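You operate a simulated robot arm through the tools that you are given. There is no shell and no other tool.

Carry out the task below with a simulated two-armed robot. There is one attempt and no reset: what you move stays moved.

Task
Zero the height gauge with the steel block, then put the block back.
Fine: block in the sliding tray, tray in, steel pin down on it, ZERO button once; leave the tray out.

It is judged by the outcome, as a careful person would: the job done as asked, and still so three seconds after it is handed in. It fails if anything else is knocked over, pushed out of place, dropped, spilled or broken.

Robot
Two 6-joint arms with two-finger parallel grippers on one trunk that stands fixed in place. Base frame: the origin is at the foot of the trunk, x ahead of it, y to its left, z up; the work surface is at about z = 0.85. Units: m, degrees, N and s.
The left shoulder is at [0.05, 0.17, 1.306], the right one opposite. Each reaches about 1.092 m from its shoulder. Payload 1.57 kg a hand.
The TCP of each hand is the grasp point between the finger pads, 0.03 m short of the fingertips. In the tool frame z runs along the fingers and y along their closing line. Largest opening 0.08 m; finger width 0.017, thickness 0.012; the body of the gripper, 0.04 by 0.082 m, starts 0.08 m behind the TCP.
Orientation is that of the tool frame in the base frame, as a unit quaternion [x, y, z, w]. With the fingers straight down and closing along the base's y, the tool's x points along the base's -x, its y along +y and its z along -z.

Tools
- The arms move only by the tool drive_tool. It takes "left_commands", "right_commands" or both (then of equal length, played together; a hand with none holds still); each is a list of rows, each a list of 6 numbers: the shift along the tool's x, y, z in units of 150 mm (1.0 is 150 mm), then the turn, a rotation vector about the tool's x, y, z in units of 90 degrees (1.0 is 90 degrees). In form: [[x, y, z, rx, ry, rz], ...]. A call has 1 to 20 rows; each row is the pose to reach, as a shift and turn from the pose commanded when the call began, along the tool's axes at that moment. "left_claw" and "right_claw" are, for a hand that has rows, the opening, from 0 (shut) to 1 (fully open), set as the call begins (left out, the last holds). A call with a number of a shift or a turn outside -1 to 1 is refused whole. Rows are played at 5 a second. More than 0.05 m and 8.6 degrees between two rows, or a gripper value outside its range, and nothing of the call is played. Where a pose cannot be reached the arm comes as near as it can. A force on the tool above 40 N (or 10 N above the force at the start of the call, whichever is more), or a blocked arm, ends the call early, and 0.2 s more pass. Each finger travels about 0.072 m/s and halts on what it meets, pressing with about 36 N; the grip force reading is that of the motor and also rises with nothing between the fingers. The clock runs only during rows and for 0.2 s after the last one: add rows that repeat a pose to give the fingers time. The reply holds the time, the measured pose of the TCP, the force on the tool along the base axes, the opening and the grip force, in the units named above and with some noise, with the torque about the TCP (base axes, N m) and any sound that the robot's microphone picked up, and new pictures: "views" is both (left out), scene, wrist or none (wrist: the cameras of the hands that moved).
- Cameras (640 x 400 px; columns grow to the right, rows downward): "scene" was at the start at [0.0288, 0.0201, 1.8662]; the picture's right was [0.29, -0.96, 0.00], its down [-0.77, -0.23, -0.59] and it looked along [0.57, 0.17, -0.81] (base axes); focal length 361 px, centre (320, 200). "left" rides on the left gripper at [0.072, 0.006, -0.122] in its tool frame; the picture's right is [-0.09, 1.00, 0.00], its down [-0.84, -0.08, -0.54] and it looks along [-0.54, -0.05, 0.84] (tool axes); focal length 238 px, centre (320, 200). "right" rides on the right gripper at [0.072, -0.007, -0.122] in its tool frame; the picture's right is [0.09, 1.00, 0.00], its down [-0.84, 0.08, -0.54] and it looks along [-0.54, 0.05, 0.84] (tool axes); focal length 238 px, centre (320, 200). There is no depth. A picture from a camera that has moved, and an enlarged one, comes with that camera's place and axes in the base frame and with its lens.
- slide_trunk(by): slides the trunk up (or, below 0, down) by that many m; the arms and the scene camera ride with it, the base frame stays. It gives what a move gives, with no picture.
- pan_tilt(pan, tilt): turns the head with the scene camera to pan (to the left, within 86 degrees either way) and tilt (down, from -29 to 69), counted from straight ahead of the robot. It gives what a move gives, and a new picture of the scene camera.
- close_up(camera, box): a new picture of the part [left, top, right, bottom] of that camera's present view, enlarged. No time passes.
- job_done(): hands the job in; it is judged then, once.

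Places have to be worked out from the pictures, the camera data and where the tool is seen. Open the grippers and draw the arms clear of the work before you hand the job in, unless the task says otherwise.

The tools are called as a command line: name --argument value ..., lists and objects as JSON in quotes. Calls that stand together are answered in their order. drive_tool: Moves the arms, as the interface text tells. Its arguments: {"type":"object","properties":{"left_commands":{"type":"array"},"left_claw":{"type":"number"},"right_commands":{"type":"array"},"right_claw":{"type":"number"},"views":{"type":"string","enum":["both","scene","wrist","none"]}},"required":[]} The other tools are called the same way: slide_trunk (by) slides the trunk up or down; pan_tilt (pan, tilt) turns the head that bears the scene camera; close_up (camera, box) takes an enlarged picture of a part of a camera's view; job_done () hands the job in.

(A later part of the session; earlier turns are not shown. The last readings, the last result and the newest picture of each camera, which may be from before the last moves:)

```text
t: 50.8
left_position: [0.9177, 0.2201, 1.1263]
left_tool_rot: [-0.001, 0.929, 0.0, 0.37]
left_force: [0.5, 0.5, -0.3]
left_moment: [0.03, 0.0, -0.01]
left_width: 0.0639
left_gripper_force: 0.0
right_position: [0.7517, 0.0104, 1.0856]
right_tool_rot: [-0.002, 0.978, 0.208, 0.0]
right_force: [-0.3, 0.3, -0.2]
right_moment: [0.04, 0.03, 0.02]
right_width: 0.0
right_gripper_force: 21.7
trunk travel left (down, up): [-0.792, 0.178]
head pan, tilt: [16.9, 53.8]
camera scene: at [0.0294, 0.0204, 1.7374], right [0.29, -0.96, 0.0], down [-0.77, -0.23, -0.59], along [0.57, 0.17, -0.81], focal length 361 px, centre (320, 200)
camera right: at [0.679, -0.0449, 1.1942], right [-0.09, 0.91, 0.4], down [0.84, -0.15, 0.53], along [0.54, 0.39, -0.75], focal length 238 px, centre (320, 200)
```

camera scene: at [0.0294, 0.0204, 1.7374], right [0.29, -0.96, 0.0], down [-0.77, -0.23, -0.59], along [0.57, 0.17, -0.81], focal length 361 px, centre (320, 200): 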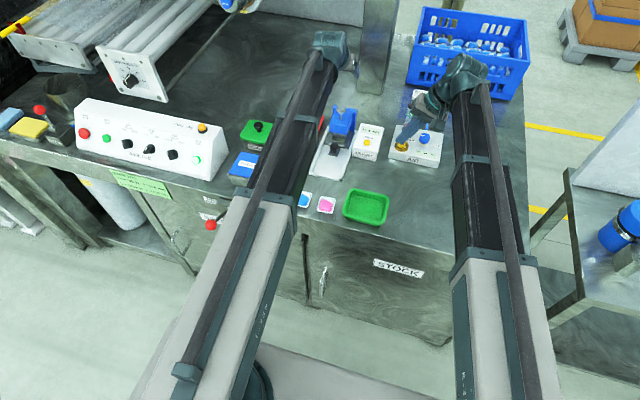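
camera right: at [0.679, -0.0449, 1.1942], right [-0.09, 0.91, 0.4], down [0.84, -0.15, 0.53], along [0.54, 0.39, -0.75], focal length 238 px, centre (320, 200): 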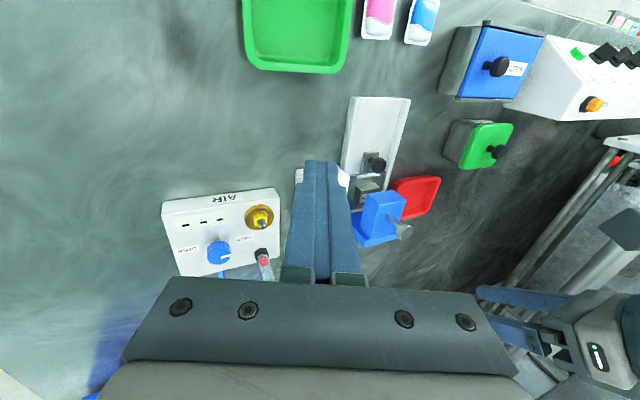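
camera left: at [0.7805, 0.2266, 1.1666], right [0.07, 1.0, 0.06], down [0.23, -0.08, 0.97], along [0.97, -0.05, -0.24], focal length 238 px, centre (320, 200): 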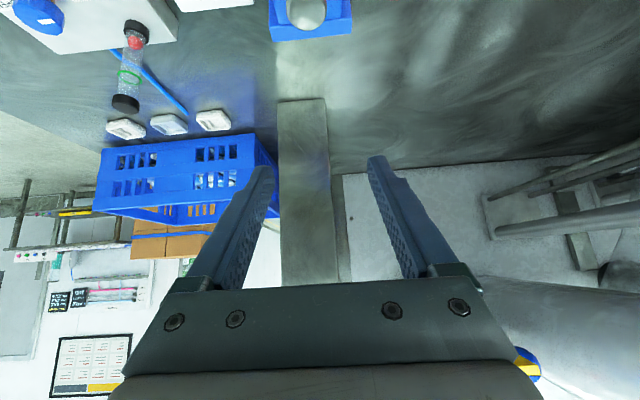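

Both hands are where expected. I bring the right fingertip over the ZERO button, adding tilt to 28°.

drive_tool --right_commands '[[-0.174, 0.142, 0.054, -0.009, 0, 0], [-0.348, 0.285, 0.108, -0.018, 0, 0], [-0.523, 0.427, 0.161, -0.027, 0, 0], [-0.697, 0.57, 0.215, -0.036, 0, 0], [-0.871, 0.712, 0.269, -0.0444, 0, 0], [-0.871, 0.712, 0.269, -0.0444, 0, 0]]' --views "both"

close_up --camera "right" --box '[220, 60, 460, 240]'

close_up --camera "scene" --box '[300, 60, 460, 180]'

```text
t: 52.2
left_position: [0.9168, 0.2202, 1.1275]
left_tool_rot: [0.0, 0.929, 0.0, 0.37]
left_force: [0.1, -0.3, 0.1]
left_moment: [0.02, -0.02, -0.03]
left_width: 0.0642
left_gripper_force: 0.0
right_position: [0.8809, 0.1244, 1.0933]
right_tool_rot: [-0.001, 0.97, 0.242, 0.0]
right_force: [-0.2, 0.1, 0.0]
right_moment: [0.0, -0.02, 0.0]
right_width: 0.0001
right_gripper_force: 20.9
trunk travel left (down, up): [-0.792, 0.178]
head pan, tilt: [16.9, 53.8]
camera scene: at [0.0284, 0.0198, 1.7374], right [0.29, -0.96, 0.0], down [-0.77, -0.23, -0.59], along [0.57, 0.17, -0.81], focal length 361 px, centre (320, 200)
camera right: at [0.808, 0.0618, 1.1972], right [-0.09, 0.88, 0.47], down [0.84, -0.19, 0.52], along [0.54, 0.44, -0.72], focal length 238 px, centre (320, 200)
```

scene: 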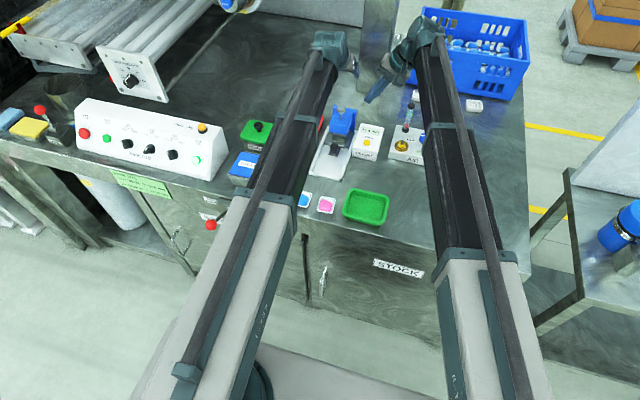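
right: 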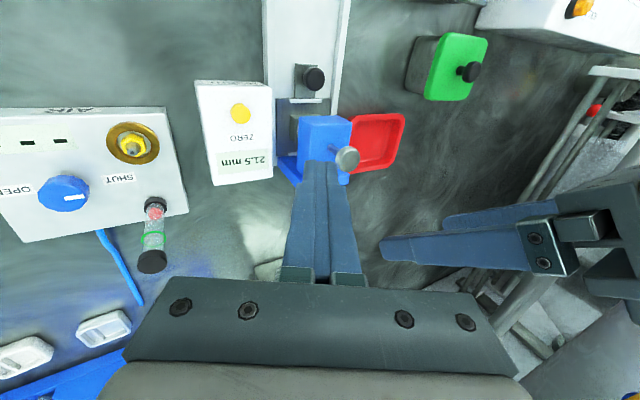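

```text
2.22 times, centred on (340, 150) of right
camera zoom: at [0.808, 0.0618, 1.1972], right [-0.09, 0.88, 0.47], down [0.84, -0.19, 0.52], along [0.54, 0.44, -0.72], focal length 530 px, centre (276, 311)
```

zoom: 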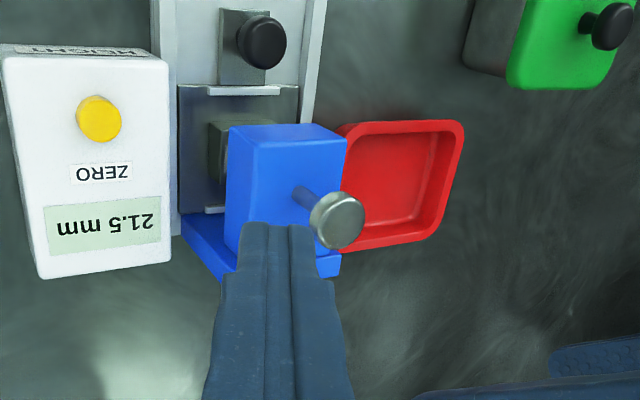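

```text
3.33 times, centred on (380, 120) of scene
camera zoom: at [0.0284, 0.0198, 1.7374], right [0.29, -0.96, 0.0], down [-0.77, -0.23, -0.59], along [0.57, 0.17, -0.81], focal length 1203 px, centre (120, 467)
```

zoom: 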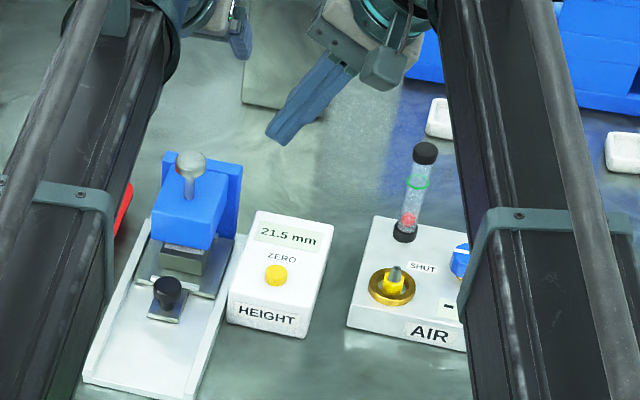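

Everything agrees: button at (0.882, 0.1205). I shift the left hand back 15 mm so its fingertips will straddle the knob, then lower the trunk 90 mm and check.

drive_tool --left_commands '[[0.036, 0, -0.034, 0, 0, 0], [0.0727, 0, -0.0687, 0, 0, 0], [0.0727, 0, -0.0687, 0, 0, 0]]' --views "none"

slide_trunk --by -0.09

close_up --camera "right" --box '[180, 40, 500, 260]'

close_up --camera "left" --box '[160, 40, 480, 240]'

close_up --camera "scene" --box '[300, 40, 460, 160]'

```text
t: 53.0
left_position: [0.9027, 0.2222, 1.1271]
left_tool_rot: [0.0, 0.929, 0.0, 0.37]
left_force: [0.4, -0.2, 0.7]
left_moment: [0.01, 0.0, -0.01]
left_width: 0.0639
left_gripper_force: 0.1
right_position: [0.88, 0.1253, 1.0933]
right_tool_rot: [-0.001, 0.97, 0.242, 0.001]
right_force: [1.0, 0.2, 0.3]
right_moment: [-0.01, -0.02, -0.02]
right_width: 0.0001
right_gripper_force: 21.2
trunk travel left (down, up): [-0.792, 0.178]
head pan, tilt: [16.9, 53.8]
```

```text
t: 54.2
left_position: [0.9027, 0.2215, 1.0368]
left_tool_rot: [0.0, 0.929, 0.0, 0.37]
left_force: [-0.9, 0.5, -0.5]
left_moment: [0.02, -0.02, 0.02]
left_width: 0.0639
left_gripper_force: 0.0
right_position: [0.8799, 0.124, 1.0028]
right_tool_rot: [0.0, 0.97, 0.242, 0.0]
right_force: [0.0, 0.7, 0.5]
right_moment: [0.01, 0.0, -0.04]
right_width: 0.0001
right_gripper_force: 21.2
trunk travel left (down, up): [-0.702, 0.268]
head pan, tilt: [16.9, 53.8]
```

```text
1.82 times, centred on (340, 150) of right
camera zoom: at [0.8081, 0.0616, 1.1072], right [-0.09, 0.88, 0.47], down [0.84, -0.18, 0.52], along [0.54, 0.44, -0.72], focal length 433 px, centre (284, 291)
```

zoom: 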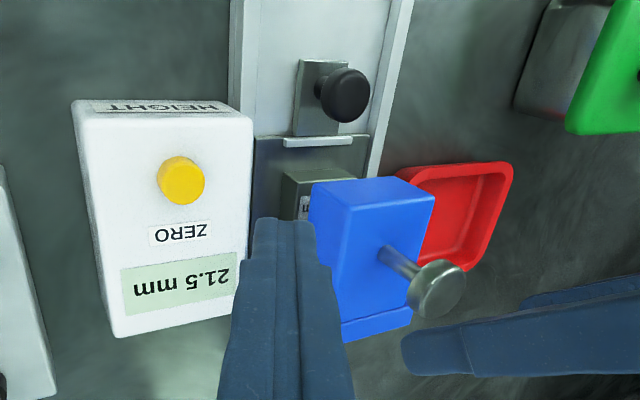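

```text
2.00 times, centred on (320, 140) of left
camera zoom: at [0.7657, 0.2267, 1.0768], right [0.07, 1.0, 0.06], down [0.24, -0.08, 0.97], along [0.97, -0.05, -0.24], focal length 477 px, centre (320, 320)
```

zoom: 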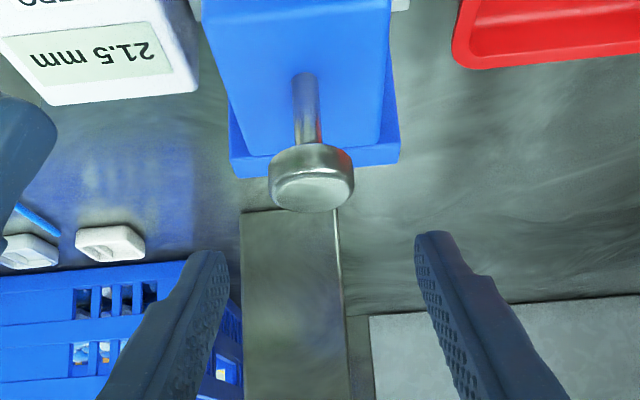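

```text
3.33 times, centred on (380, 100) of scene
camera zoom: at [0.0286, 0.02, 1.6474], right [0.29, -0.96, 0.0], down [-0.77, -0.23, -0.59], along [0.57, 0.17, -0.81], focal length 1203 px, centre (120, 533)
```

zoom: 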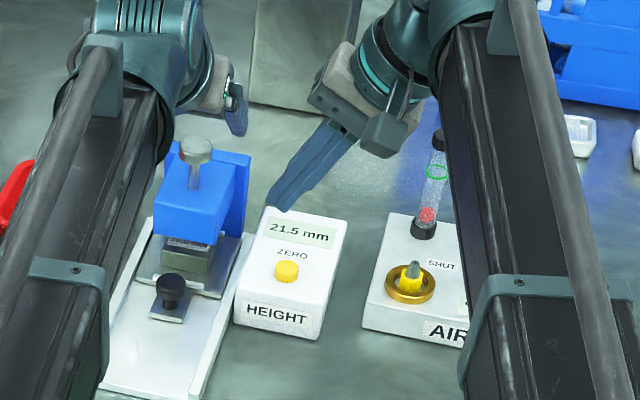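

The right fingertip hovers clear of the button, and the left fingers straddle the pin knob from above. I lower another ~38 mm so the left fingers surround the knob.

slide_trunk --by -0.025

close_up --camera "left" --box '[160, 80, 480, 280]'

close_up --camera "right" --box '[180, 40, 500, 260]'

```text
t: 54.9
left_position: [0.9023, 0.2218, 1.0127]
left_tool_rot: [-0.001, 0.929, 0.001, 0.369]
left_force: [-1.0, -0.1, 0.2]
left_moment: [-0.01, 0.01, -0.03]
left_width: 0.0641
left_gripper_force: 0.1
right_position: [0.8806, 0.124, 0.9782]
right_tool_rot: [0.0, 0.97, 0.242, 0.0]
right_force: [0.1, -0.8, -0.3]
right_moment: [0.01, 0.02, -0.01]
right_width: 0.0
right_gripper_force: 21.0
trunk travel left (down, up): [-0.677, 0.293]
head pan, tilt: [16.9, 53.8]
```

```text
2.00 times, centred on (320, 180) of left
camera zoom: at [0.7657, 0.2267, 1.0518], right [0.07, 1.0, 0.06], down [0.24, -0.08, 0.97], along [0.97, -0.05, -0.24], focal length 477 px, centre (320, 240)
```

zoom: 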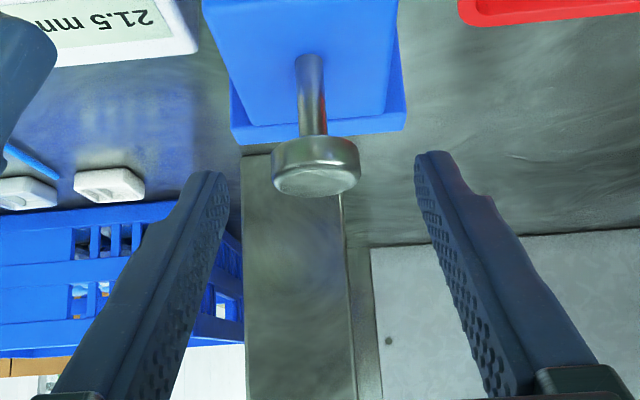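

```text
1.82 times, centred on (340, 150) of right
camera zoom: at [0.8081, 0.0616, 1.0822], right [-0.09, 0.88, 0.47], down [0.84, -0.18, 0.52], along [0.54, 0.44, -0.72], focal length 433 px, centre (284, 291)
```

zoom: 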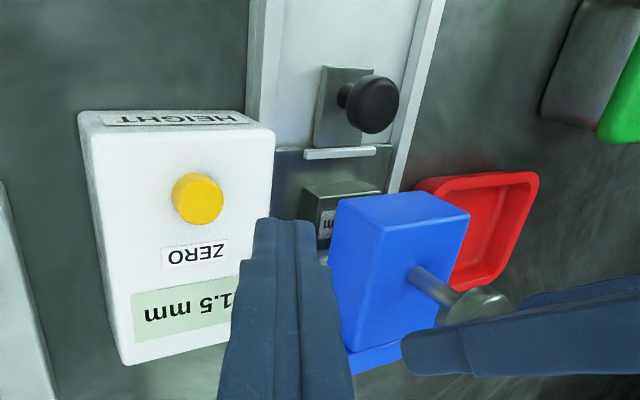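

The knob sits between the left fingertips; triangulated knob centre z≈0.987. I lower ~15 mm more for a good bite, then close.

slide_trunk --by -0.0147

close_up --camera "left" --box '[160, 80, 480, 280]'

close_up --camera "right" --box '[180, 40, 500, 260]'

close_up --camera "scene" --box '[310, 50, 410, 150]'

```text
t: 55.5
left_position: [0.9022, 0.2199, 0.9977]
left_tool_rot: [0.0, 0.929, 0.0, 0.37]
left_force: [1.3, 0.1, 0.3]
left_moment: [-0.01, -0.01, 0.02]
left_width: 0.0641
left_gripper_force: 0.2
right_position: [0.8803, 0.1239, 0.9632]
right_tool_rot: [-0.002, 0.97, 0.242, 0.001]
right_force: [-0.7, 0.5, 0.4]
right_moment: [0.0, 0.01, 0.01]
right_width: 0.0003
right_gripper_force: 21.5
trunk travel left (down, up): [-0.663, 0.307]
head pan, tilt: [16.9, 53.8]
```

```text
2.00 times, centred on (320, 180) of left
camera zoom: at [0.7656, 0.2267, 1.0371], right [0.07, 1.0, 0.06], down [0.24, -0.08, 0.97], along [0.97, -0.05, -0.24], focal length 477 px, centre (320, 240)
```

zoom: 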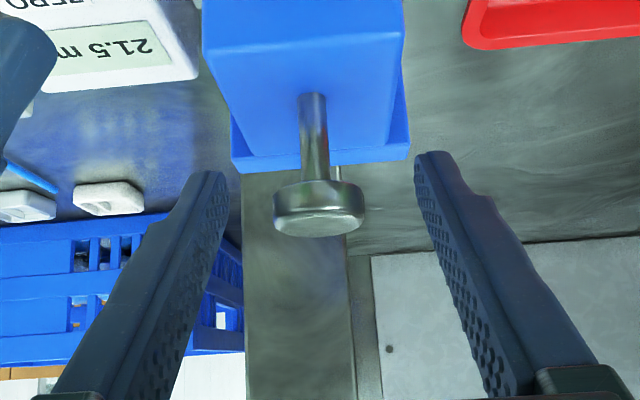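

```text
1.82 times, centred on (340, 150) of right
camera zoom: at [0.808, 0.0616, 1.0675], right [-0.09, 0.88, 0.47], down [0.84, -0.18, 0.52], along [0.54, 0.44, -0.72], focal length 433 px, centre (284, 291)
```

zoom: 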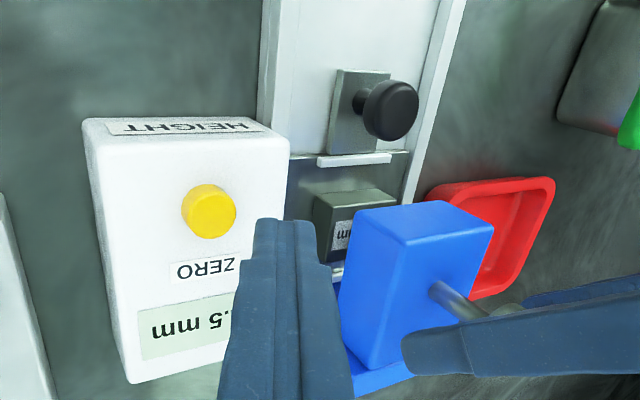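

```text
4.00 times, centred on (360, 100) of scene
camera zoom: at [0.0285, 0.02, 1.6077], right [0.29, -0.96, 0.0], down [-0.77, -0.23, -0.59], along [0.57, 0.17, -0.81], focal length 1444 px, centre (160, 600)
```

zoom: 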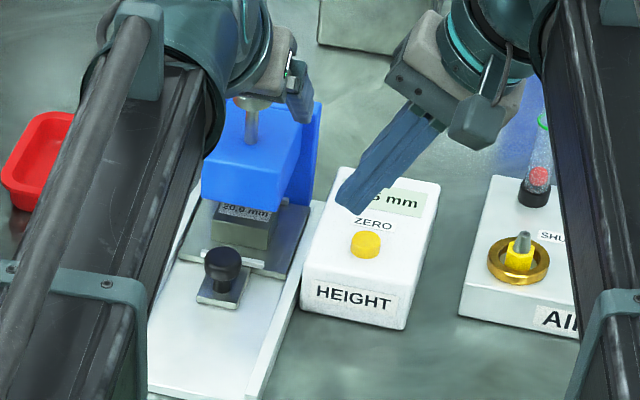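

Knob well inside the finger pads. I close the left gripper on it.

drive_tool --left_commands '[[0, 0, 0, 0, 0, 0], [0, 0, 0, 0, 0, 0], [0, 0, 0, 0, 0, 0], [0, 0, 0, 0, 0, 0]]' --left_claw 0.2 --views "wrist"

```text
t: 56.5
left_position: [0.9029, 0.2199, 0.9976]
left_tool_rot: [0.0, 0.929, 0.0, 0.37]
left_force: [-0.3, -4.4, -0.7]
left_moment: [-0.03, 0.04, -0.06]
left_width: 0.0289
left_gripper_force: 38.7
right_position: [0.8793, 0.1242, 0.9623]
right_tool_rot: [0.0, 0.97, 0.243, 0.0]
right_force: [0.9, 0.0, 0.1]
right_moment: [-0.04, 0.01, -0.02]
right_width: 0.0002
right_gripper_force: 21.1
trunk travel left (down, up): [-0.663, 0.307]
head pan, tilt: [16.9, 53.8]
camera left: at [0.7659, 0.2259, 1.037], right [0.07, 1.0, 0.06], down [0.24, -0.08, 0.97], along [0.97, -0.05, -0.24], focal length 238 px, centre (320, 200)
```

left: 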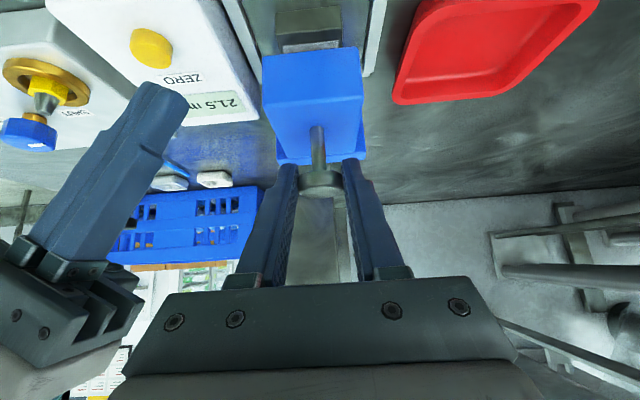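

Knob held tilted at 28.9 mm. I lower the pin toward the block in small steps.

slide_trunk --by -0.01

slide_trunk --by -0.003

slide_trunk --by -0.002

close_up --camera "left" --box '[80, 0, 400, 200]'

close_up --camera "scene" --box '[310, 40, 410, 140]'

```text
t: 57.1
left_position: [0.9035, 0.2196, 0.9871]
left_tool_rot: [0.001, 0.929, -0.001, 0.37]
left_force: [0.7, -5.8, 1.2]
left_moment: [-0.02, 0.06, -0.09]
left_width: 0.029
left_gripper_force: 38.7
right_position: [0.8791, 0.124, 0.9535]
right_tool_rot: [-0.001, 0.97, 0.242, 0.001]
right_force: [-0.2, -0.2, 0.8]
right_moment: [0.01, 0.02, -0.02]
right_width: 0.0
right_gripper_force: 21.4
trunk travel left (down, up): [-0.653, 0.317]
head pan, tilt: [16.9, 53.8]
```

```text
t: 57.6
left_position: [0.9026, 0.2205, 0.9852]
left_tool_rot: [0.0, 0.929, 0.0, 0.37]
left_force: [1.5, -5.8, 1.1]
left_moment: [-0.03, -0.06, -0.09]
left_width: 0.0291
left_gripper_force: 38.3
right_position: [0.8807, 0.1225, 0.9504]
right_tool_rot: [-0.002, 0.97, 0.241, 0.001]
right_force: [0.3, -0.4, -1.0]
right_moment: [0.01, 0.04, 0.0]
right_width: 0.0
right_gripper_force: 21.6
trunk travel left (down, up): [-0.65, 0.32]
head pan, tilt: [16.9, 53.8]
```

```text
t: 58.2
left_position: [0.9029, 0.2196, 0.9838]
left_tool_rot: [0.001, 0.929, 0.0, 0.371]
left_force: [0.7, -7.1, 3.8]
left_moment: [-0.07, -0.11, -0.08]
left_width: 0.029
left_gripper_force: 39.2
right_position: [0.8806, 0.1235, 0.9476]
right_tool_rot: [-0.001, 0.97, 0.242, 0.001]
right_force: [0.1, -0.5, 0.5]
right_moment: [-0.03, 0.02, 0.0]
right_width: 0.0
right_gripper_force: 21.1
trunk travel left (down, up): [-0.648, 0.322]
head pan, tilt: [16.9, 53.8]
```

```text
2.00 times, centred on (240, 100) of left
camera zoom: at [0.7659, 0.2259, 1.0222], right [0.07, 1.0, 0.06], down [0.23, -0.08, 0.97], along [0.97, -0.05, -0.24], focal length 477 px, centre (480, 400)
```

zoom: 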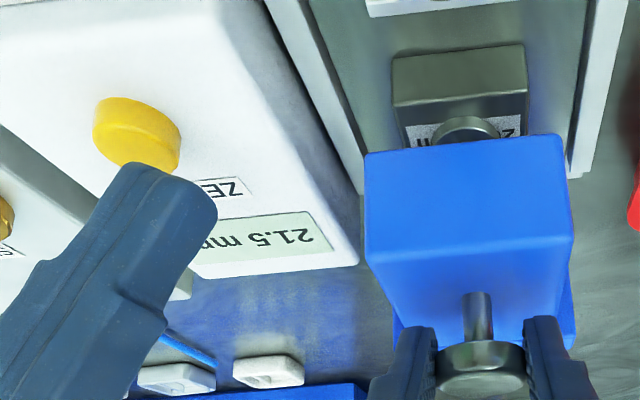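

```text
4.00 times, centred on (360, 90) of scene
camera zoom: at [0.0286, 0.0191, 1.5927], right [0.29, -0.96, 0.0], down [-0.77, -0.23, -0.59], along [0.57, 0.17, -0.81], focal length 1444 px, centre (160, 640)
```

zoom: 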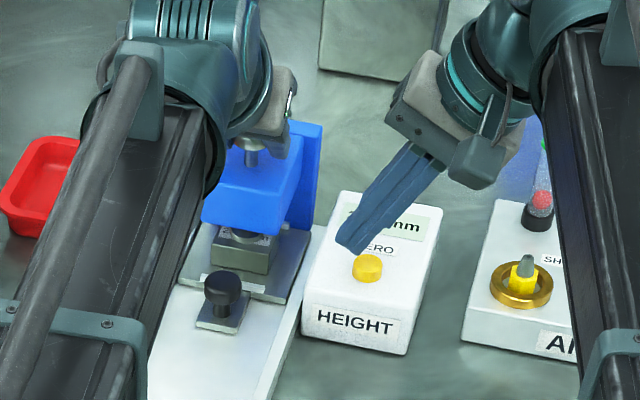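

The pin's foot is touching the block (force rising to ~4 N). I lower 2 mm more to make firm contact.

slide_trunk --by -0.002

close_up --camera "left" --box '[80, 0, 400, 200]'

```text
t: 58.7
left_position: [0.902, 0.2197, 0.9818]
left_tool_rot: [0.001, 0.928, 0.0, 0.373]
left_force: [6.8, -6.0, 19.8]
left_moment: [-0.07, -0.38, -0.08]
left_width: 0.0287
left_gripper_force: 39.3
right_position: [0.8792, 0.1243, 0.9473]
right_tool_rot: [-0.001, 0.97, 0.242, 0.0]
right_force: [0.2, 0.7, -0.4]
right_moment: [0.03, -0.01, -0.02]
right_width: 0.0
right_gripper_force: 21.1
trunk travel left (down, up): [-0.646, 0.324]
head pan, tilt: [16.9, 53.8]
```

```text
2.00 times, centred on (240, 100) of left
camera zoom: at [0.7656, 0.2258, 1.0214], right [0.07, 1.0, 0.06], down [0.23, -0.08, 0.97], along [0.97, -0.05, -0.23], focal length 477 px, centre (480, 400)
```

zoom: 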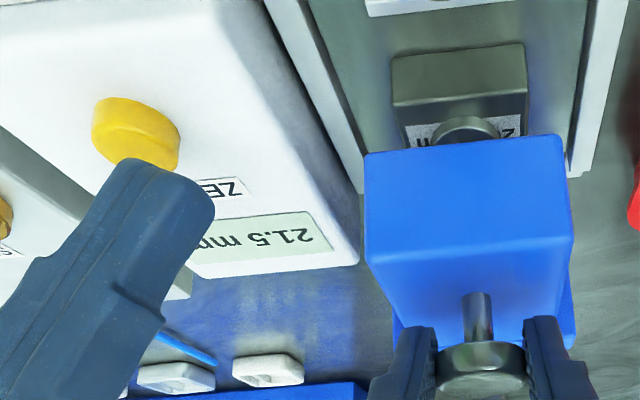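

The pin is firmly held on the block (~20 N, 21.5 mm). Now I un-tilt the right hand gradually so its fingertip comes down on ZERO.

drive_tool --right_commands '[[-0.005, -0.0115, 0.0216, 0.0233, 0, 0], [-0.01, -0.0217, 0.0406, 0.0456, 0, 0], [-0.01, -0.0311, 0.0582, 0.0678, 0, 0], [-0.01, -0.0356, 0.0666, 0.0789, 0, 0]]' --views "none"

close_up --camera "left" --box '[80, 0, 400, 200]'

close_up --camera "right" --box '[180, 60, 420, 240]'

```text
t: 59.7
left_position: [0.9029, 0.22, 0.9824]
left_tool_rot: [0.001, 0.928, 0.0, 0.372]
left_force: [10.6, -5.4, 23.4]
left_moment: [-0.1, -0.15, -0.08]
left_width: 0.0289
left_gripper_force: 38.3
right_position: [0.8804, 0.1245, 0.9362]
right_tool_rot: [-0.001, 0.983, 0.181, 0.001]
right_force: [0.8, 0.1, 0.6]
right_moment: [0.0, -0.03, 0.0]
right_width: 0.0
right_gripper_force: 21.4
trunk travel left (down, up): [-0.646, 0.324]
head pan, tilt: [16.9, 53.8]
```

```text
2.00 times, centred on (240, 100) of left
camera zoom: at [0.7656, 0.2258, 1.0212], right [0.07, 1.0, 0.07], down [0.23, -0.08, 0.97], along [0.97, -0.05, -0.23], focal length 477 px, centre (480, 400)
```

zoom: 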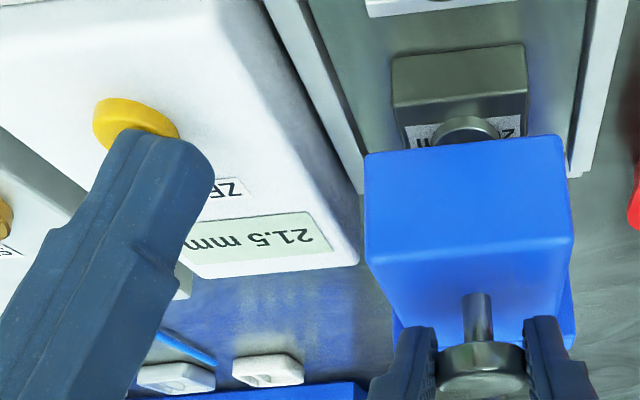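

```text
2.22 times, centred on (300, 150) of right
camera zoom: at [0.809, 0.0745, 1.0472], right [-0.09, 0.93, 0.36], down [0.84, -0.12, 0.54], along [0.54, 0.35, -0.77], focal length 530 px, centre (364, 311)
```

zoom: 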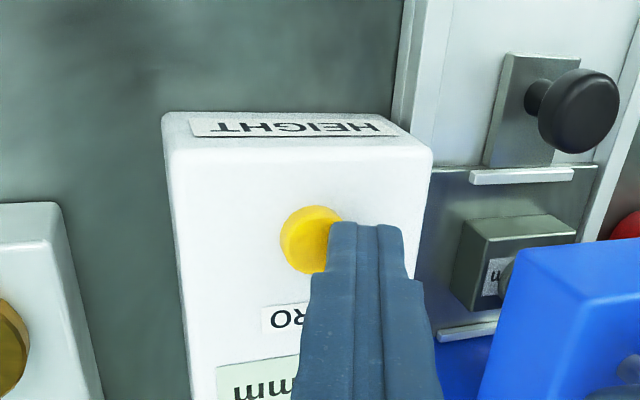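

Fingertip is right at the button surface, no contact force yet. I continue un-tilting in ~1.5° steps (≈2 mm each).

drive_tool --right_commands '[[0, -0.0106, 0.0091, 0.0156, 0, 0], [0, -0.0213, 0.0183, 0.0322, 0, 0], [0, -0.0213, 0.0183, 0.0322, 0, 0]]' --views "none"

close_up --camera "left" --box '[80, 0, 400, 200]'

close_up --camera "right" --box '[180, 60, 420, 240]'

```text
t: 60.5
left_position: [0.9023, 0.2201, 0.9824]
left_tool_rot: [0.001, 0.928, 0.001, 0.372]
left_force: [13.0, -6.9, 19.9]
left_moment: [-0.09, -0.43, -0.09]
left_width: 0.0293
left_gripper_force: 39.2
right_position: [0.8816, 0.1234, 0.9321]
right_tool_rot: [-0.001, 0.988, 0.157, 0.001]
right_force: [-0.1, 3.5, 6.2]
right_moment: [0.11, -0.02, 0.0]
right_width: 0.0
right_gripper_force: 21.2
trunk travel left (down, up): [-0.646, 0.324]
head pan, tilt: [16.9, 53.8]
heard: click
```

```text
2.00 times, centred on (240, 100) of left
camera zoom: at [0.7655, 0.2258, 1.0212], right [0.07, 1.0, 0.06], down [0.23, -0.08, 0.97], along [0.97, -0.05, -0.23], focal length 477 px, centre (480, 400)
```

zoom: 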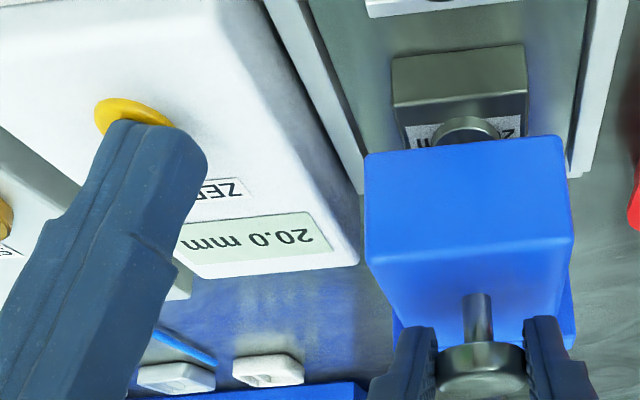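

```text
2.22 times, centred on (300, 150) of right
camera zoom: at [0.8089, 0.0786, 1.0458], right [-0.09, 0.95, 0.31], down [0.84, -0.09, 0.54], along [0.54, 0.31, -0.78], focal length 530 px, centre (364, 311)
```

zoom: 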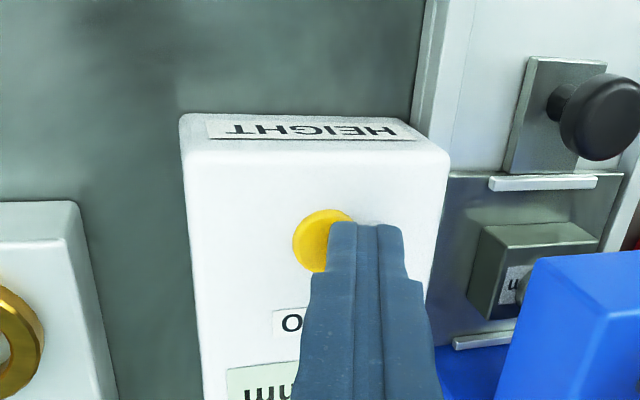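

Click heard and the display now reads 20.0 mm — zeroed once. I lift the right fingertip off the button by tilting back.

drive_tool --right_commands '[[0, 0.009, -0.028, -0.036, 0, 0], [0, 0.019, -0.06, -0.074, 0, 0], [0, 0.031, -0.095, -0.111, 0, 0], [0, 0.031, -0.095, -0.111, 0, 0]]' --views "none"

close_up --camera "left" --box '[80, 0, 400, 200]'

```text
t: 61.5
left_position: [0.9026, 0.2204, 0.9825]
left_tool_rot: [0.0, 0.928, 0.001, 0.372]
left_force: [9.9, -5.9, 21.1]
left_moment: [-0.08, -0.48, -0.08]
left_width: 0.0288
left_gripper_force: 39.2
right_position: [0.8811, 0.1212, 0.9471]
right_tool_rot: [-0.001, 0.97, 0.242, -0.001]
right_force: [-0.2, -0.1, 0.0]
right_moment: [0.0, -0.03, -0.02]
right_width: 0.0
right_gripper_force: 21.2
trunk travel left (down, up): [-0.646, 0.324]
head pan, tilt: [16.9, 53.8]
```

```text
2.00 times, centred on (240, 100) of left
camera zoom: at [0.7655, 0.2258, 1.021], right [0.07, 1.0, 0.07], down [0.23, -0.08, 0.97], along [0.97, -0.05, -0.23], focal length 477 px, centre (480, 400)
```

zoom: 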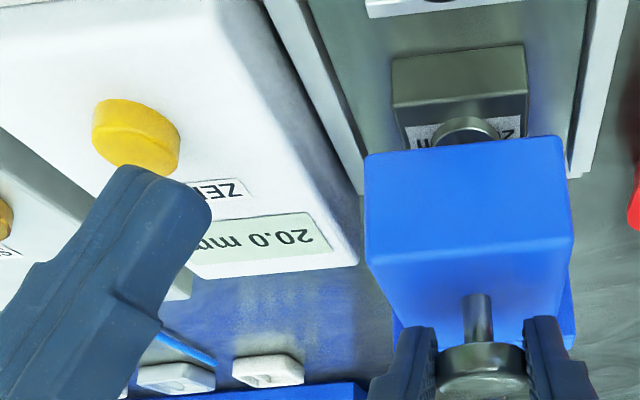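

Button released, reading 20.0 mm. I raise the trunk 15 mm so the pin goes up under control, then open the left fingers.

slide_trunk --by 0.015

drive_tool --left_commands '[[0, 0, 0, 0, 0, 0], [0, 0, 0, 0, 0, 0], [0, 0, 0, 0, 0, 0], [0, 0, 0, 0, 0, 0]]' --left_claw 0.8 --views "wrist"

```text
t: 62.1
left_position: [0.9024, 0.2197, 0.9948]
left_tool_rot: [0.001, 0.93, 0.0, 0.368]
left_force: [5.1, -7.3, 0.9]
left_moment: [-0.04, 1.01, -0.1]
left_width: 0.0289
left_gripper_force: 38.3
right_position: [0.8817, 0.1219, 0.9604]
right_tool_rot: [-0.002, 0.97, 0.242, 0.0]
right_force: [0.7, -0.5, 0.7]
right_moment: [0.0, 0.02, 0.04]
right_width: 0.0
right_gripper_force: 20.9
trunk travel left (down, up): [-0.661, 0.309]
head pan, tilt: [16.9, 53.8]
```

```text
t: 63.1
left_position: [0.902, 0.2195, 0.9951]
left_tool_rot: [0.0, 0.929, 0.0, 0.369]
left_force: [-0.6, -0.4, 0.4]
left_moment: [0.03, -0.01, 0.01]
left_width: 0.0639
left_gripper_force: 0.0
right_position: [0.8825, 0.1221, 0.9621]
right_tool_rot: [-0.002, 0.97, 0.241, 0.0]
right_force: [-0.8, 0.5, -0.7]
right_moment: [0.01, 0.0, 0.03]
right_width: 0.0001
right_gripper_force: 21.4
trunk travel left (down, up): [-0.661, 0.309]
head pan, tilt: [16.9, 53.8]
camera left: at [0.7658, 0.2268, 1.035], right [0.07, 1.0, 0.06], down [0.24, -0.08, 0.97], along [0.97, -0.05, -0.24], focal length 238 px, centre (320, 200)
```

left: 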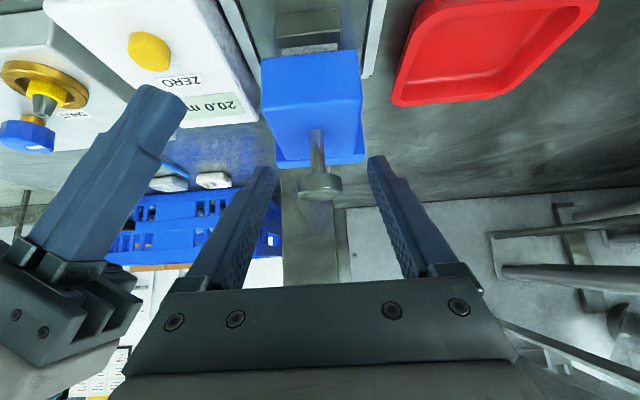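

Pin is up and released. I raise the trunk well clear, then park the right hand back and straighten the left.

slide_trunk --by 0.13

drive_tool --right_commands '[[0.174, -0.142, -0.054, 0, 0, 0], [0.348, -0.285, -0.108, 0, 0, 0], [0.523, -0.427, -0.161, 0, 0, 0], [0.697, -0.57, -0.215, 0, 0, 0], [0.871, -0.712, -0.269, 0, 0, 0]]' --views "none"

```text
t: 64.7
left_position: [0.9019, 0.2216, 1.1248]
left_tool_rot: [-0.001, 0.929, 0.001, 0.37]
left_force: [0.4, -0.6, -0.2]
left_moment: [-0.04, 0.01, -0.03]
left_width: 0.0639
left_gripper_force: 0.0
right_position: [0.8814, 0.1235, 1.0916]
right_tool_rot: [-0.001, 0.97, 0.243, 0.0]
right_force: [0.0, -0.5, 0.5]
right_moment: [0.02, -0.01, -0.03]
right_width: 0.0
right_gripper_force: 21.1
trunk travel left (down, up): [-0.791, 0.179]
head pan, tilt: [16.9, 53.8]
```

```text
t: 65.9
left_position: [0.9014, 0.2217, 1.1255]
left_tool_rot: [0.0, 0.929, 0.001, 0.37]
left_force: [0.7, 0.5, 0.3]
left_moment: [0.02, 0.01, 0.02]
left_width: 0.0641
left_gripper_force: 0.0
right_position: [0.7484, 0.0095, 1.0917]
right_tool_rot: [-0.001, 0.971, 0.241, 0.001]
right_force: [-0.8, 0.1, 0.4]
right_moment: [-0.03, 0.01, 0.0]
right_width: 0.0
right_gripper_force: 21.3
right hand out of reach, approached as far as the arm can: row 2, 3, 4, 5
trunk travel left (down, up): [-0.791, 0.179]
head pan, tilt: [16.9, 53.8]
```

Continuing: right hand goes back toward its parking place while the left hand straightens to vertical above the gauge.

drive_tool --right_commands '[[0.145, -0.113, -0.06, 0, 0, 0], [0.289, -0.226, -0.12, 0, 0, 0], [0.434, -0.339, -0.18, 0, 0, 0], [0.578, -0.451, -0.24, 0, 0, 0], [0.723, -0.564, -0.3, 0, 0, 0], [0.867, -0.677, -0.36, 0, 0, 0]]' --left_commands '[[0.082, 0, 0.0867, 0, 0.081, 0], [0.15, 0, 0.1587, 0, 0.161, 0], [0.204, 0, 0.216, 0, 0.241, 0], [0.244, 0, 0.258, 0, 0.322, 0], [0.2675, 0, 0.283, 0, 0.402, 0], [0.2755, 0, 0.291, 0, 0.481, 0]]' --views "none"

drive_tool --right_commands '[[0.145, -0.113, -0.06, 0, 0, 0], [0.289, -0.226, -0.12, 0, 0, 0], [0.434, -0.339, -0.18, 0, 0, 0], [0.578, -0.451, -0.24, 0, 0, 0], [0.723, -0.564, -0.3, 0, 0, 0], [0.867, -0.677, -0.36, 0, 0, 0]]' --views "none"

```text
t: 67.3
left_position: [0.9028, 0.2212, 1.0649]
left_tool_rot: [0.0, 1.0, 0.0, 0.0]
left_force: [0.4, -0.2, -0.6]
left_moment: [0.0, -0.01, 0.02]
left_width: 0.0636
left_gripper_force: 0.0
right_position: [0.62, -0.1073, 1.0917]
right_tool_rot: [-0.001, 0.97, 0.242, 0.0]
right_force: [0.1, -0.2, 0.4]
right_moment: [-0.02, 0.0, 0.0]
right_width: 0.0002
right_gripper_force: 21.7
trunk travel left (down, up): [-0.791, 0.179]
head pan, tilt: [16.9, 53.8]
```

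```text
t: 68.7
left_position: [0.9023, 0.2215, 1.0667]
left_tool_rot: [0.0, 1.0, 0.0, 0.001]
left_force: [0.7, 0.3, 0.1]
left_moment: [0.01, 0.0, -0.01]
left_width: 0.0641
left_gripper_force: 0.0
right_position: [0.4906, -0.2223, 1.0911]
right_tool_rot: [-0.001, 0.97, 0.241, 0.001]
right_force: [0.1, 0.2, -0.6]
right_moment: [0.03, 0.02, -0.02]
right_width: 0.0004
right_gripper_force: 21.0
trunk travel left (down, up): [-0.791, 0.179]
head pan, tilt: [16.9, 53.8]
```

Now straighten the right hand at its parking spot and move the left hand back above the tray knob (x≈0.846).

drive_tool --right_commands '[[0, -0.0201, 0.0378, 0.0778, 0, 0], [0, -0.0402, 0.0757, 0.1555, 0, 0], [0, -0.0603, 0.1135, 0.233, 0, 0], [0, -0.0804, 0.1513, 0.311, 0, 0]]' --left_commands '[[0.095, -0.003, 0, 0, 0, 0], [0.19, -0.006, 0, 0, 0, 0], [0.285, -0.009, 0, 0, 0, 0], [0.377, -0.009, 0, 0, 0, 0]]' --left_claw 0.62 --views "both"

close_up --camera "left" --box '[160, 60, 480, 280]'

close_up --camera "scene" --box '[300, 60, 460, 180]'

```text
t: 69.7
left_position: [0.8466, 0.2194, 1.0653]
left_tool_rot: [0.0, 1.0, 0.0, 0.001]
left_force: [-0.4, 0.1, -0.1]
left_moment: [-0.01, -0.02, 0.0]
left_width: 0.0494
left_gripper_force: 0.0
right_position: [0.4914, -0.2219, 1.0662]
right_tool_rot: [-0.001, 1.0, -0.002, 0.0]
right_force: [-0.4, -0.5, -0.2]
right_moment: [-0.02, -0.01, 0.0]
right_width: 0.0
right_gripper_force: 21.2
right hand out of reach, approached as far as the arm can: row 1, 2, 3
trunk travel left (down, up): [-0.791, 0.179]
head pan, tilt: [16.9, 53.8]
camera scene: at [0.0285, 0.0203, 1.7357], right [0.29, -0.96, 0.0], down [-0.77, -0.23, -0.59], along [0.57, 0.17, -0.81], focal length 361 px, centre (320, 200)
camera right: at [0.4192, -0.2277, 1.1871], right [-0.09, 1.0, 0.0], down [0.84, 0.08, 0.54], along [0.54, 0.05, -0.84], focal length 238 px, centre (320, 200)
camera left: at [0.7731, 0.2248, 1.1875], right [0.09, 1.0, 0.0], down [0.84, -0.08, 0.54], along [0.54, -0.05, -0.84], focal length 238 px, centre (320, 200)
```

scene: 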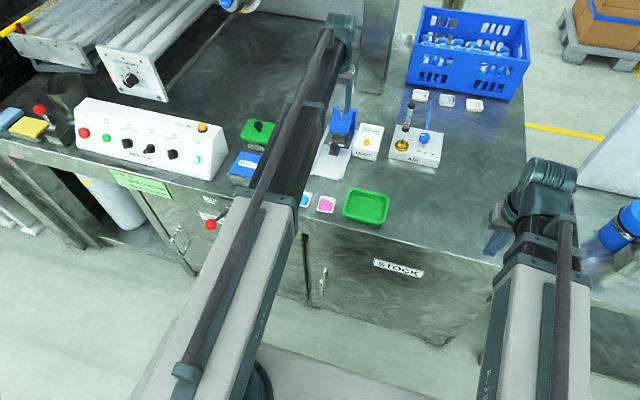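
right: 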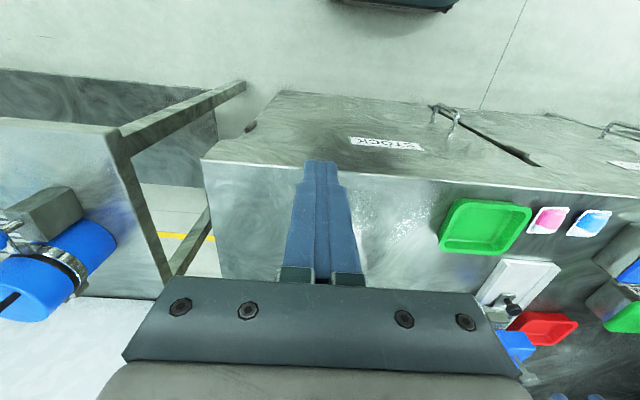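
left: 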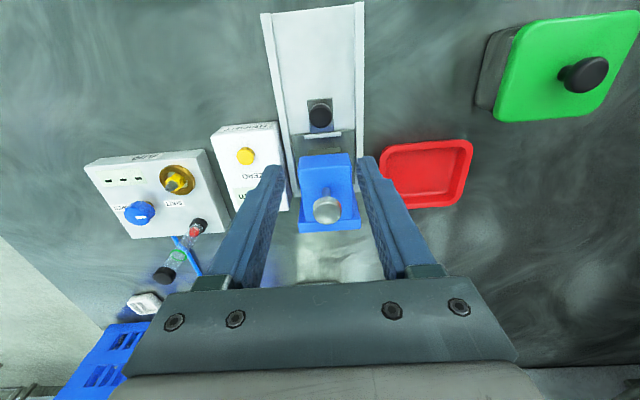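

```text
1.82 times, centred on (320, 170) of left
camera zoom: at [0.7731, 0.2248, 1.1875], right [0.09, 1.0, 0.0], down [0.84, -0.08, 0.54], along [0.54, -0.05, -0.84], focal length 433 px, centre (320, 254)
```

zoom: 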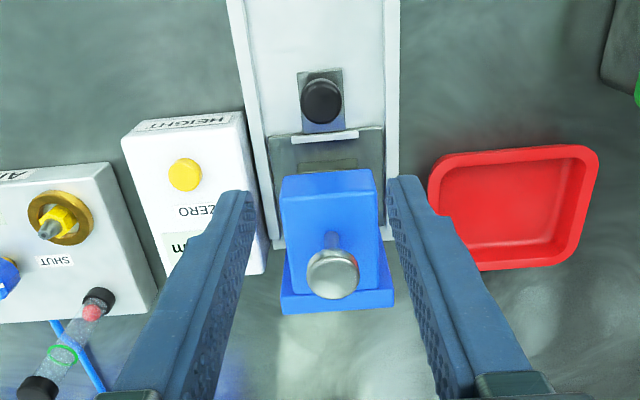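

```text
3.33 times, centred on (380, 120) of scene
camera zoom: at [0.0285, 0.0203, 1.7357], right [0.29, -0.96, 0.0], down [-0.77, -0.23, -0.59], along [0.57, 0.17, -0.81], focal length 1203 px, centre (120, 467)
```

zoom: 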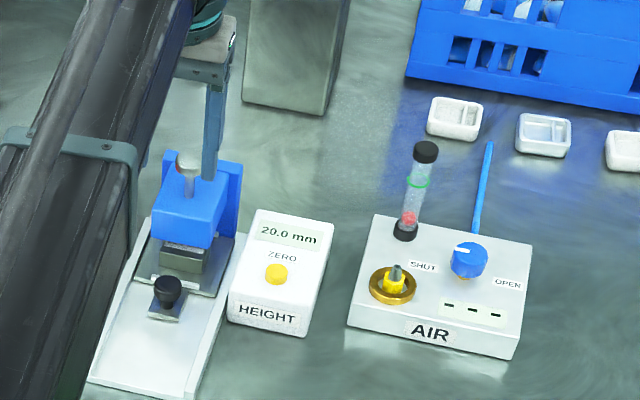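

Display holds 20.0 mm, everything in place. I lower the left hand back onto the tray knob the same way it came up.

slide_trunk --by -0.12

close_up --camera "left" --box '[220, 100, 420, 240]'

```text
t: 71.2
left_position: [0.8465, 0.2191, 0.9455]
left_tool_rot: [0.0, 1.0, 0.0, 0.0]
left_force: [-0.2, -0.1, 0.4]
left_moment: [0.0, -0.04, 0.02]
left_width: 0.0496
left_gripper_force: 0.1
right_position: [0.4918, -0.2225, 0.9457]
right_tool_rot: [-0.001, 1.0, 0.0, 0.001]
right_force: [-0.4, 0.2, 0.6]
right_moment: [0.0, -0.01, 0.04]
right_width: 0.0001
right_gripper_force: 21.3
trunk travel left (down, up): [-0.671, 0.299]
head pan, tilt: [16.9, 53.8]
```

```text
2.86 times, centred on (320, 170) of left
camera zoom: at [0.7734, 0.2247, 1.0675], right [0.09, 1.0, 0.0], down [0.84, -0.08, 0.54], along [0.54, -0.05, -0.84], focal length 681 px, centre (320, 286)
```

zoom: 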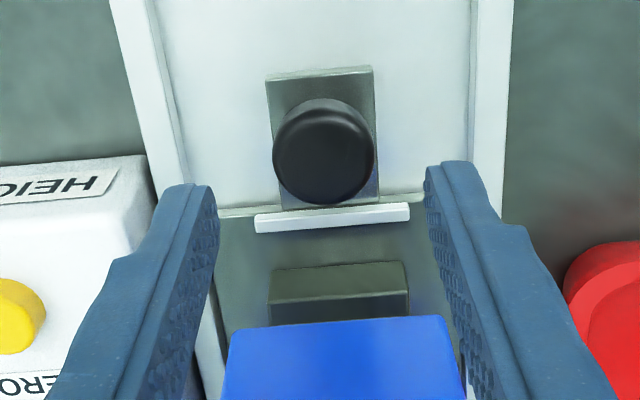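

Aligned over the knob. Lower the remaining 36 mm and grip it.

slide_trunk --by -0.036

drive_tool --left_commands '[[0, 0, 0, 0, 0, 0], [0, 0, 0, 0, 0, 0], [0, 0, 0, 0, 0, 0], [0, 0, 0, 0, 0, 0]]' --left_claw 0.15 --views "wrist"

```text
t: 72.0
left_position: [0.8462, 0.2189, 0.9093]
left_tool_rot: [0.0, 1.0, 0.0, 0.0]
left_force: [-0.7, -0.3, 0.0]
left_moment: [0.03, -0.02, -0.03]
left_width: 0.0497
left_gripper_force: 0.2
right_position: [0.4917, -0.221, 0.9088]
right_tool_rot: [-0.001, 1.0, 0.0, 0.001]
right_force: [0.0, -0.1, 0.3]
right_moment: [0.02, -0.01, 0.02]
right_width: 0.0002
right_gripper_force: 21.2
trunk travel left (down, up): [-0.635, 0.335]
head pan, tilt: [16.9, 53.8]
```

```text
t: 73.0
left_position: [0.8467, 0.2191, 0.909]
left_tool_rot: [0.0, 1.0, -0.001, 0.0]
left_force: [-0.1, 5.1, 0.4]
left_moment: [0.14, -0.02, -0.01]
left_width: 0.0272
left_gripper_force: 37.7
right_position: [0.4919, -0.2214, 0.9103]
right_tool_rot: [-0.001, 1.0, 0.001, 0.001]
right_force: [0.2, -0.2, 0.2]
right_moment: [0.01, 0.01, -0.04]
right_width: 0.0
right_gripper_force: 21.5
trunk travel left (down, up): [-0.635, 0.335]
head pan, tilt: [16.9, 53.8]
camera left: at [0.7734, 0.2257, 1.0314], right [0.09, 1.0, 0.0], down [0.84, -0.08, 0.54], along [0.54, -0.05, -0.84], focal length 238 px, centre (320, 200)
```

left: 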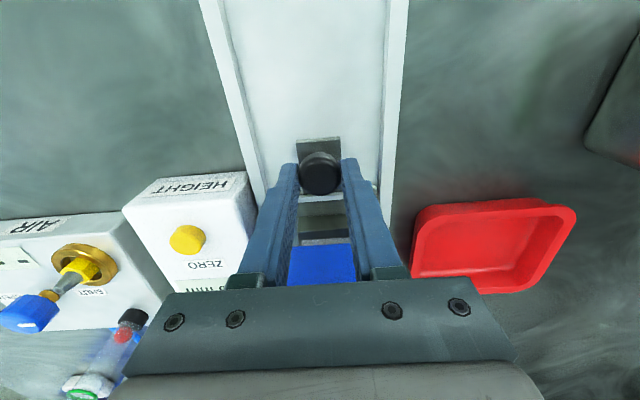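

Knob gripped. I pull the tray straight out slowly by the same 116 mm.

drive_tool --left_commands '[[0.03, 0, 0, 0, 0, 0], [0.09, 0, 0, 0, 0, 0], [0.15, 0, 0, 0, 0, 0], [0.21, 0, 0, 0, 0, 0], [0.27, 0, 0, 0, 0, 0], [0.33, 0, 0, 0, 0, 0], [0.39, 0, 0, 0, 0, 0], [0.45, 0, 0, 0, 0, 0], [0.51, 0, 0, 0, 0, 0], [0.57, 0, 0, 0, 0, 0], [0.63, 0, 0, 0, 0, 0], [0.69, 0, 0, 0, 0, 0], [0.74, 0, 0, 0, 0, 0], [0.76, 0, 0, 0, 0, 0]]' --views "both"

close_up --camera "left" --box '[200, 100, 440, 280]'

```text
t: 76.0
left_position: [0.7336, 0.2189, 0.9084]
left_tool_rot: [0.0, 1.0, -0.001, 0.001]
left_force: [0.5, 9.5, 1.3]
left_moment: [0.15, -0.09, -0.09]
left_width: 0.0274
left_gripper_force: 37.8
right_position: [0.492, -0.2212, 0.9092]
right_tool_rot: [0.0, 1.0, 0.0, 0.002]
right_force: [-0.1, 0.5, -0.6]
right_moment: [-0.01, 0.01, 0.02]
right_width: 0.0
right_gripper_force: 21.5
trunk travel left (down, up): [-0.635, 0.335]
head pan, tilt: [16.9, 53.8]
camera scene: at [0.0286, 0.021, 1.5797], right [0.29, -0.96, 0.0], down [-0.77, -0.23, -0.59], along [0.57, 0.17, -0.81], focal length 361 px, centre (320, 200)
camera left: at [0.6596, 0.2257, 1.0313], right [0.09, 1.0, 0.0], down [0.84, -0.08, 0.54], along [0.54, -0.05, -0.84], focal length 238 px, centre (320, 200)
```

scene: 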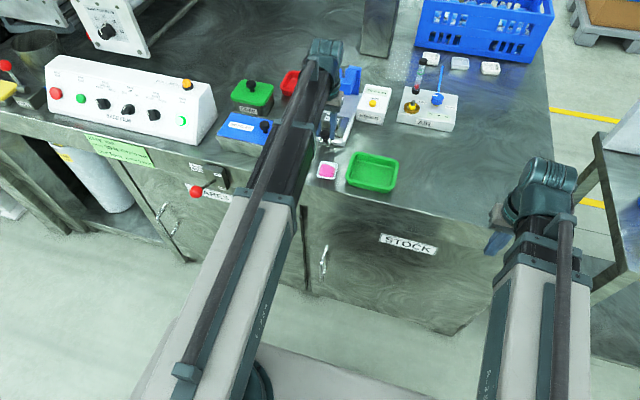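
left: 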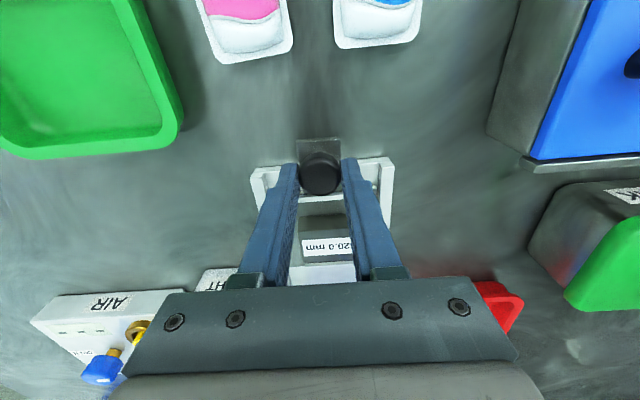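

```text
2.22 times, centred on (320, 190) of left
camera zoom: at [0.6596, 0.2257, 1.0313], right [0.09, 1.0, 0.0], down [0.84, -0.08, 0.54], along [0.54, -0.05, -0.84], focal length 530 px, centre (320, 222)
```

zoom: 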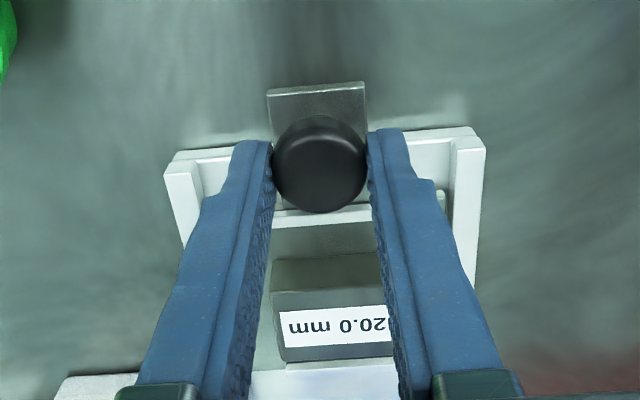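

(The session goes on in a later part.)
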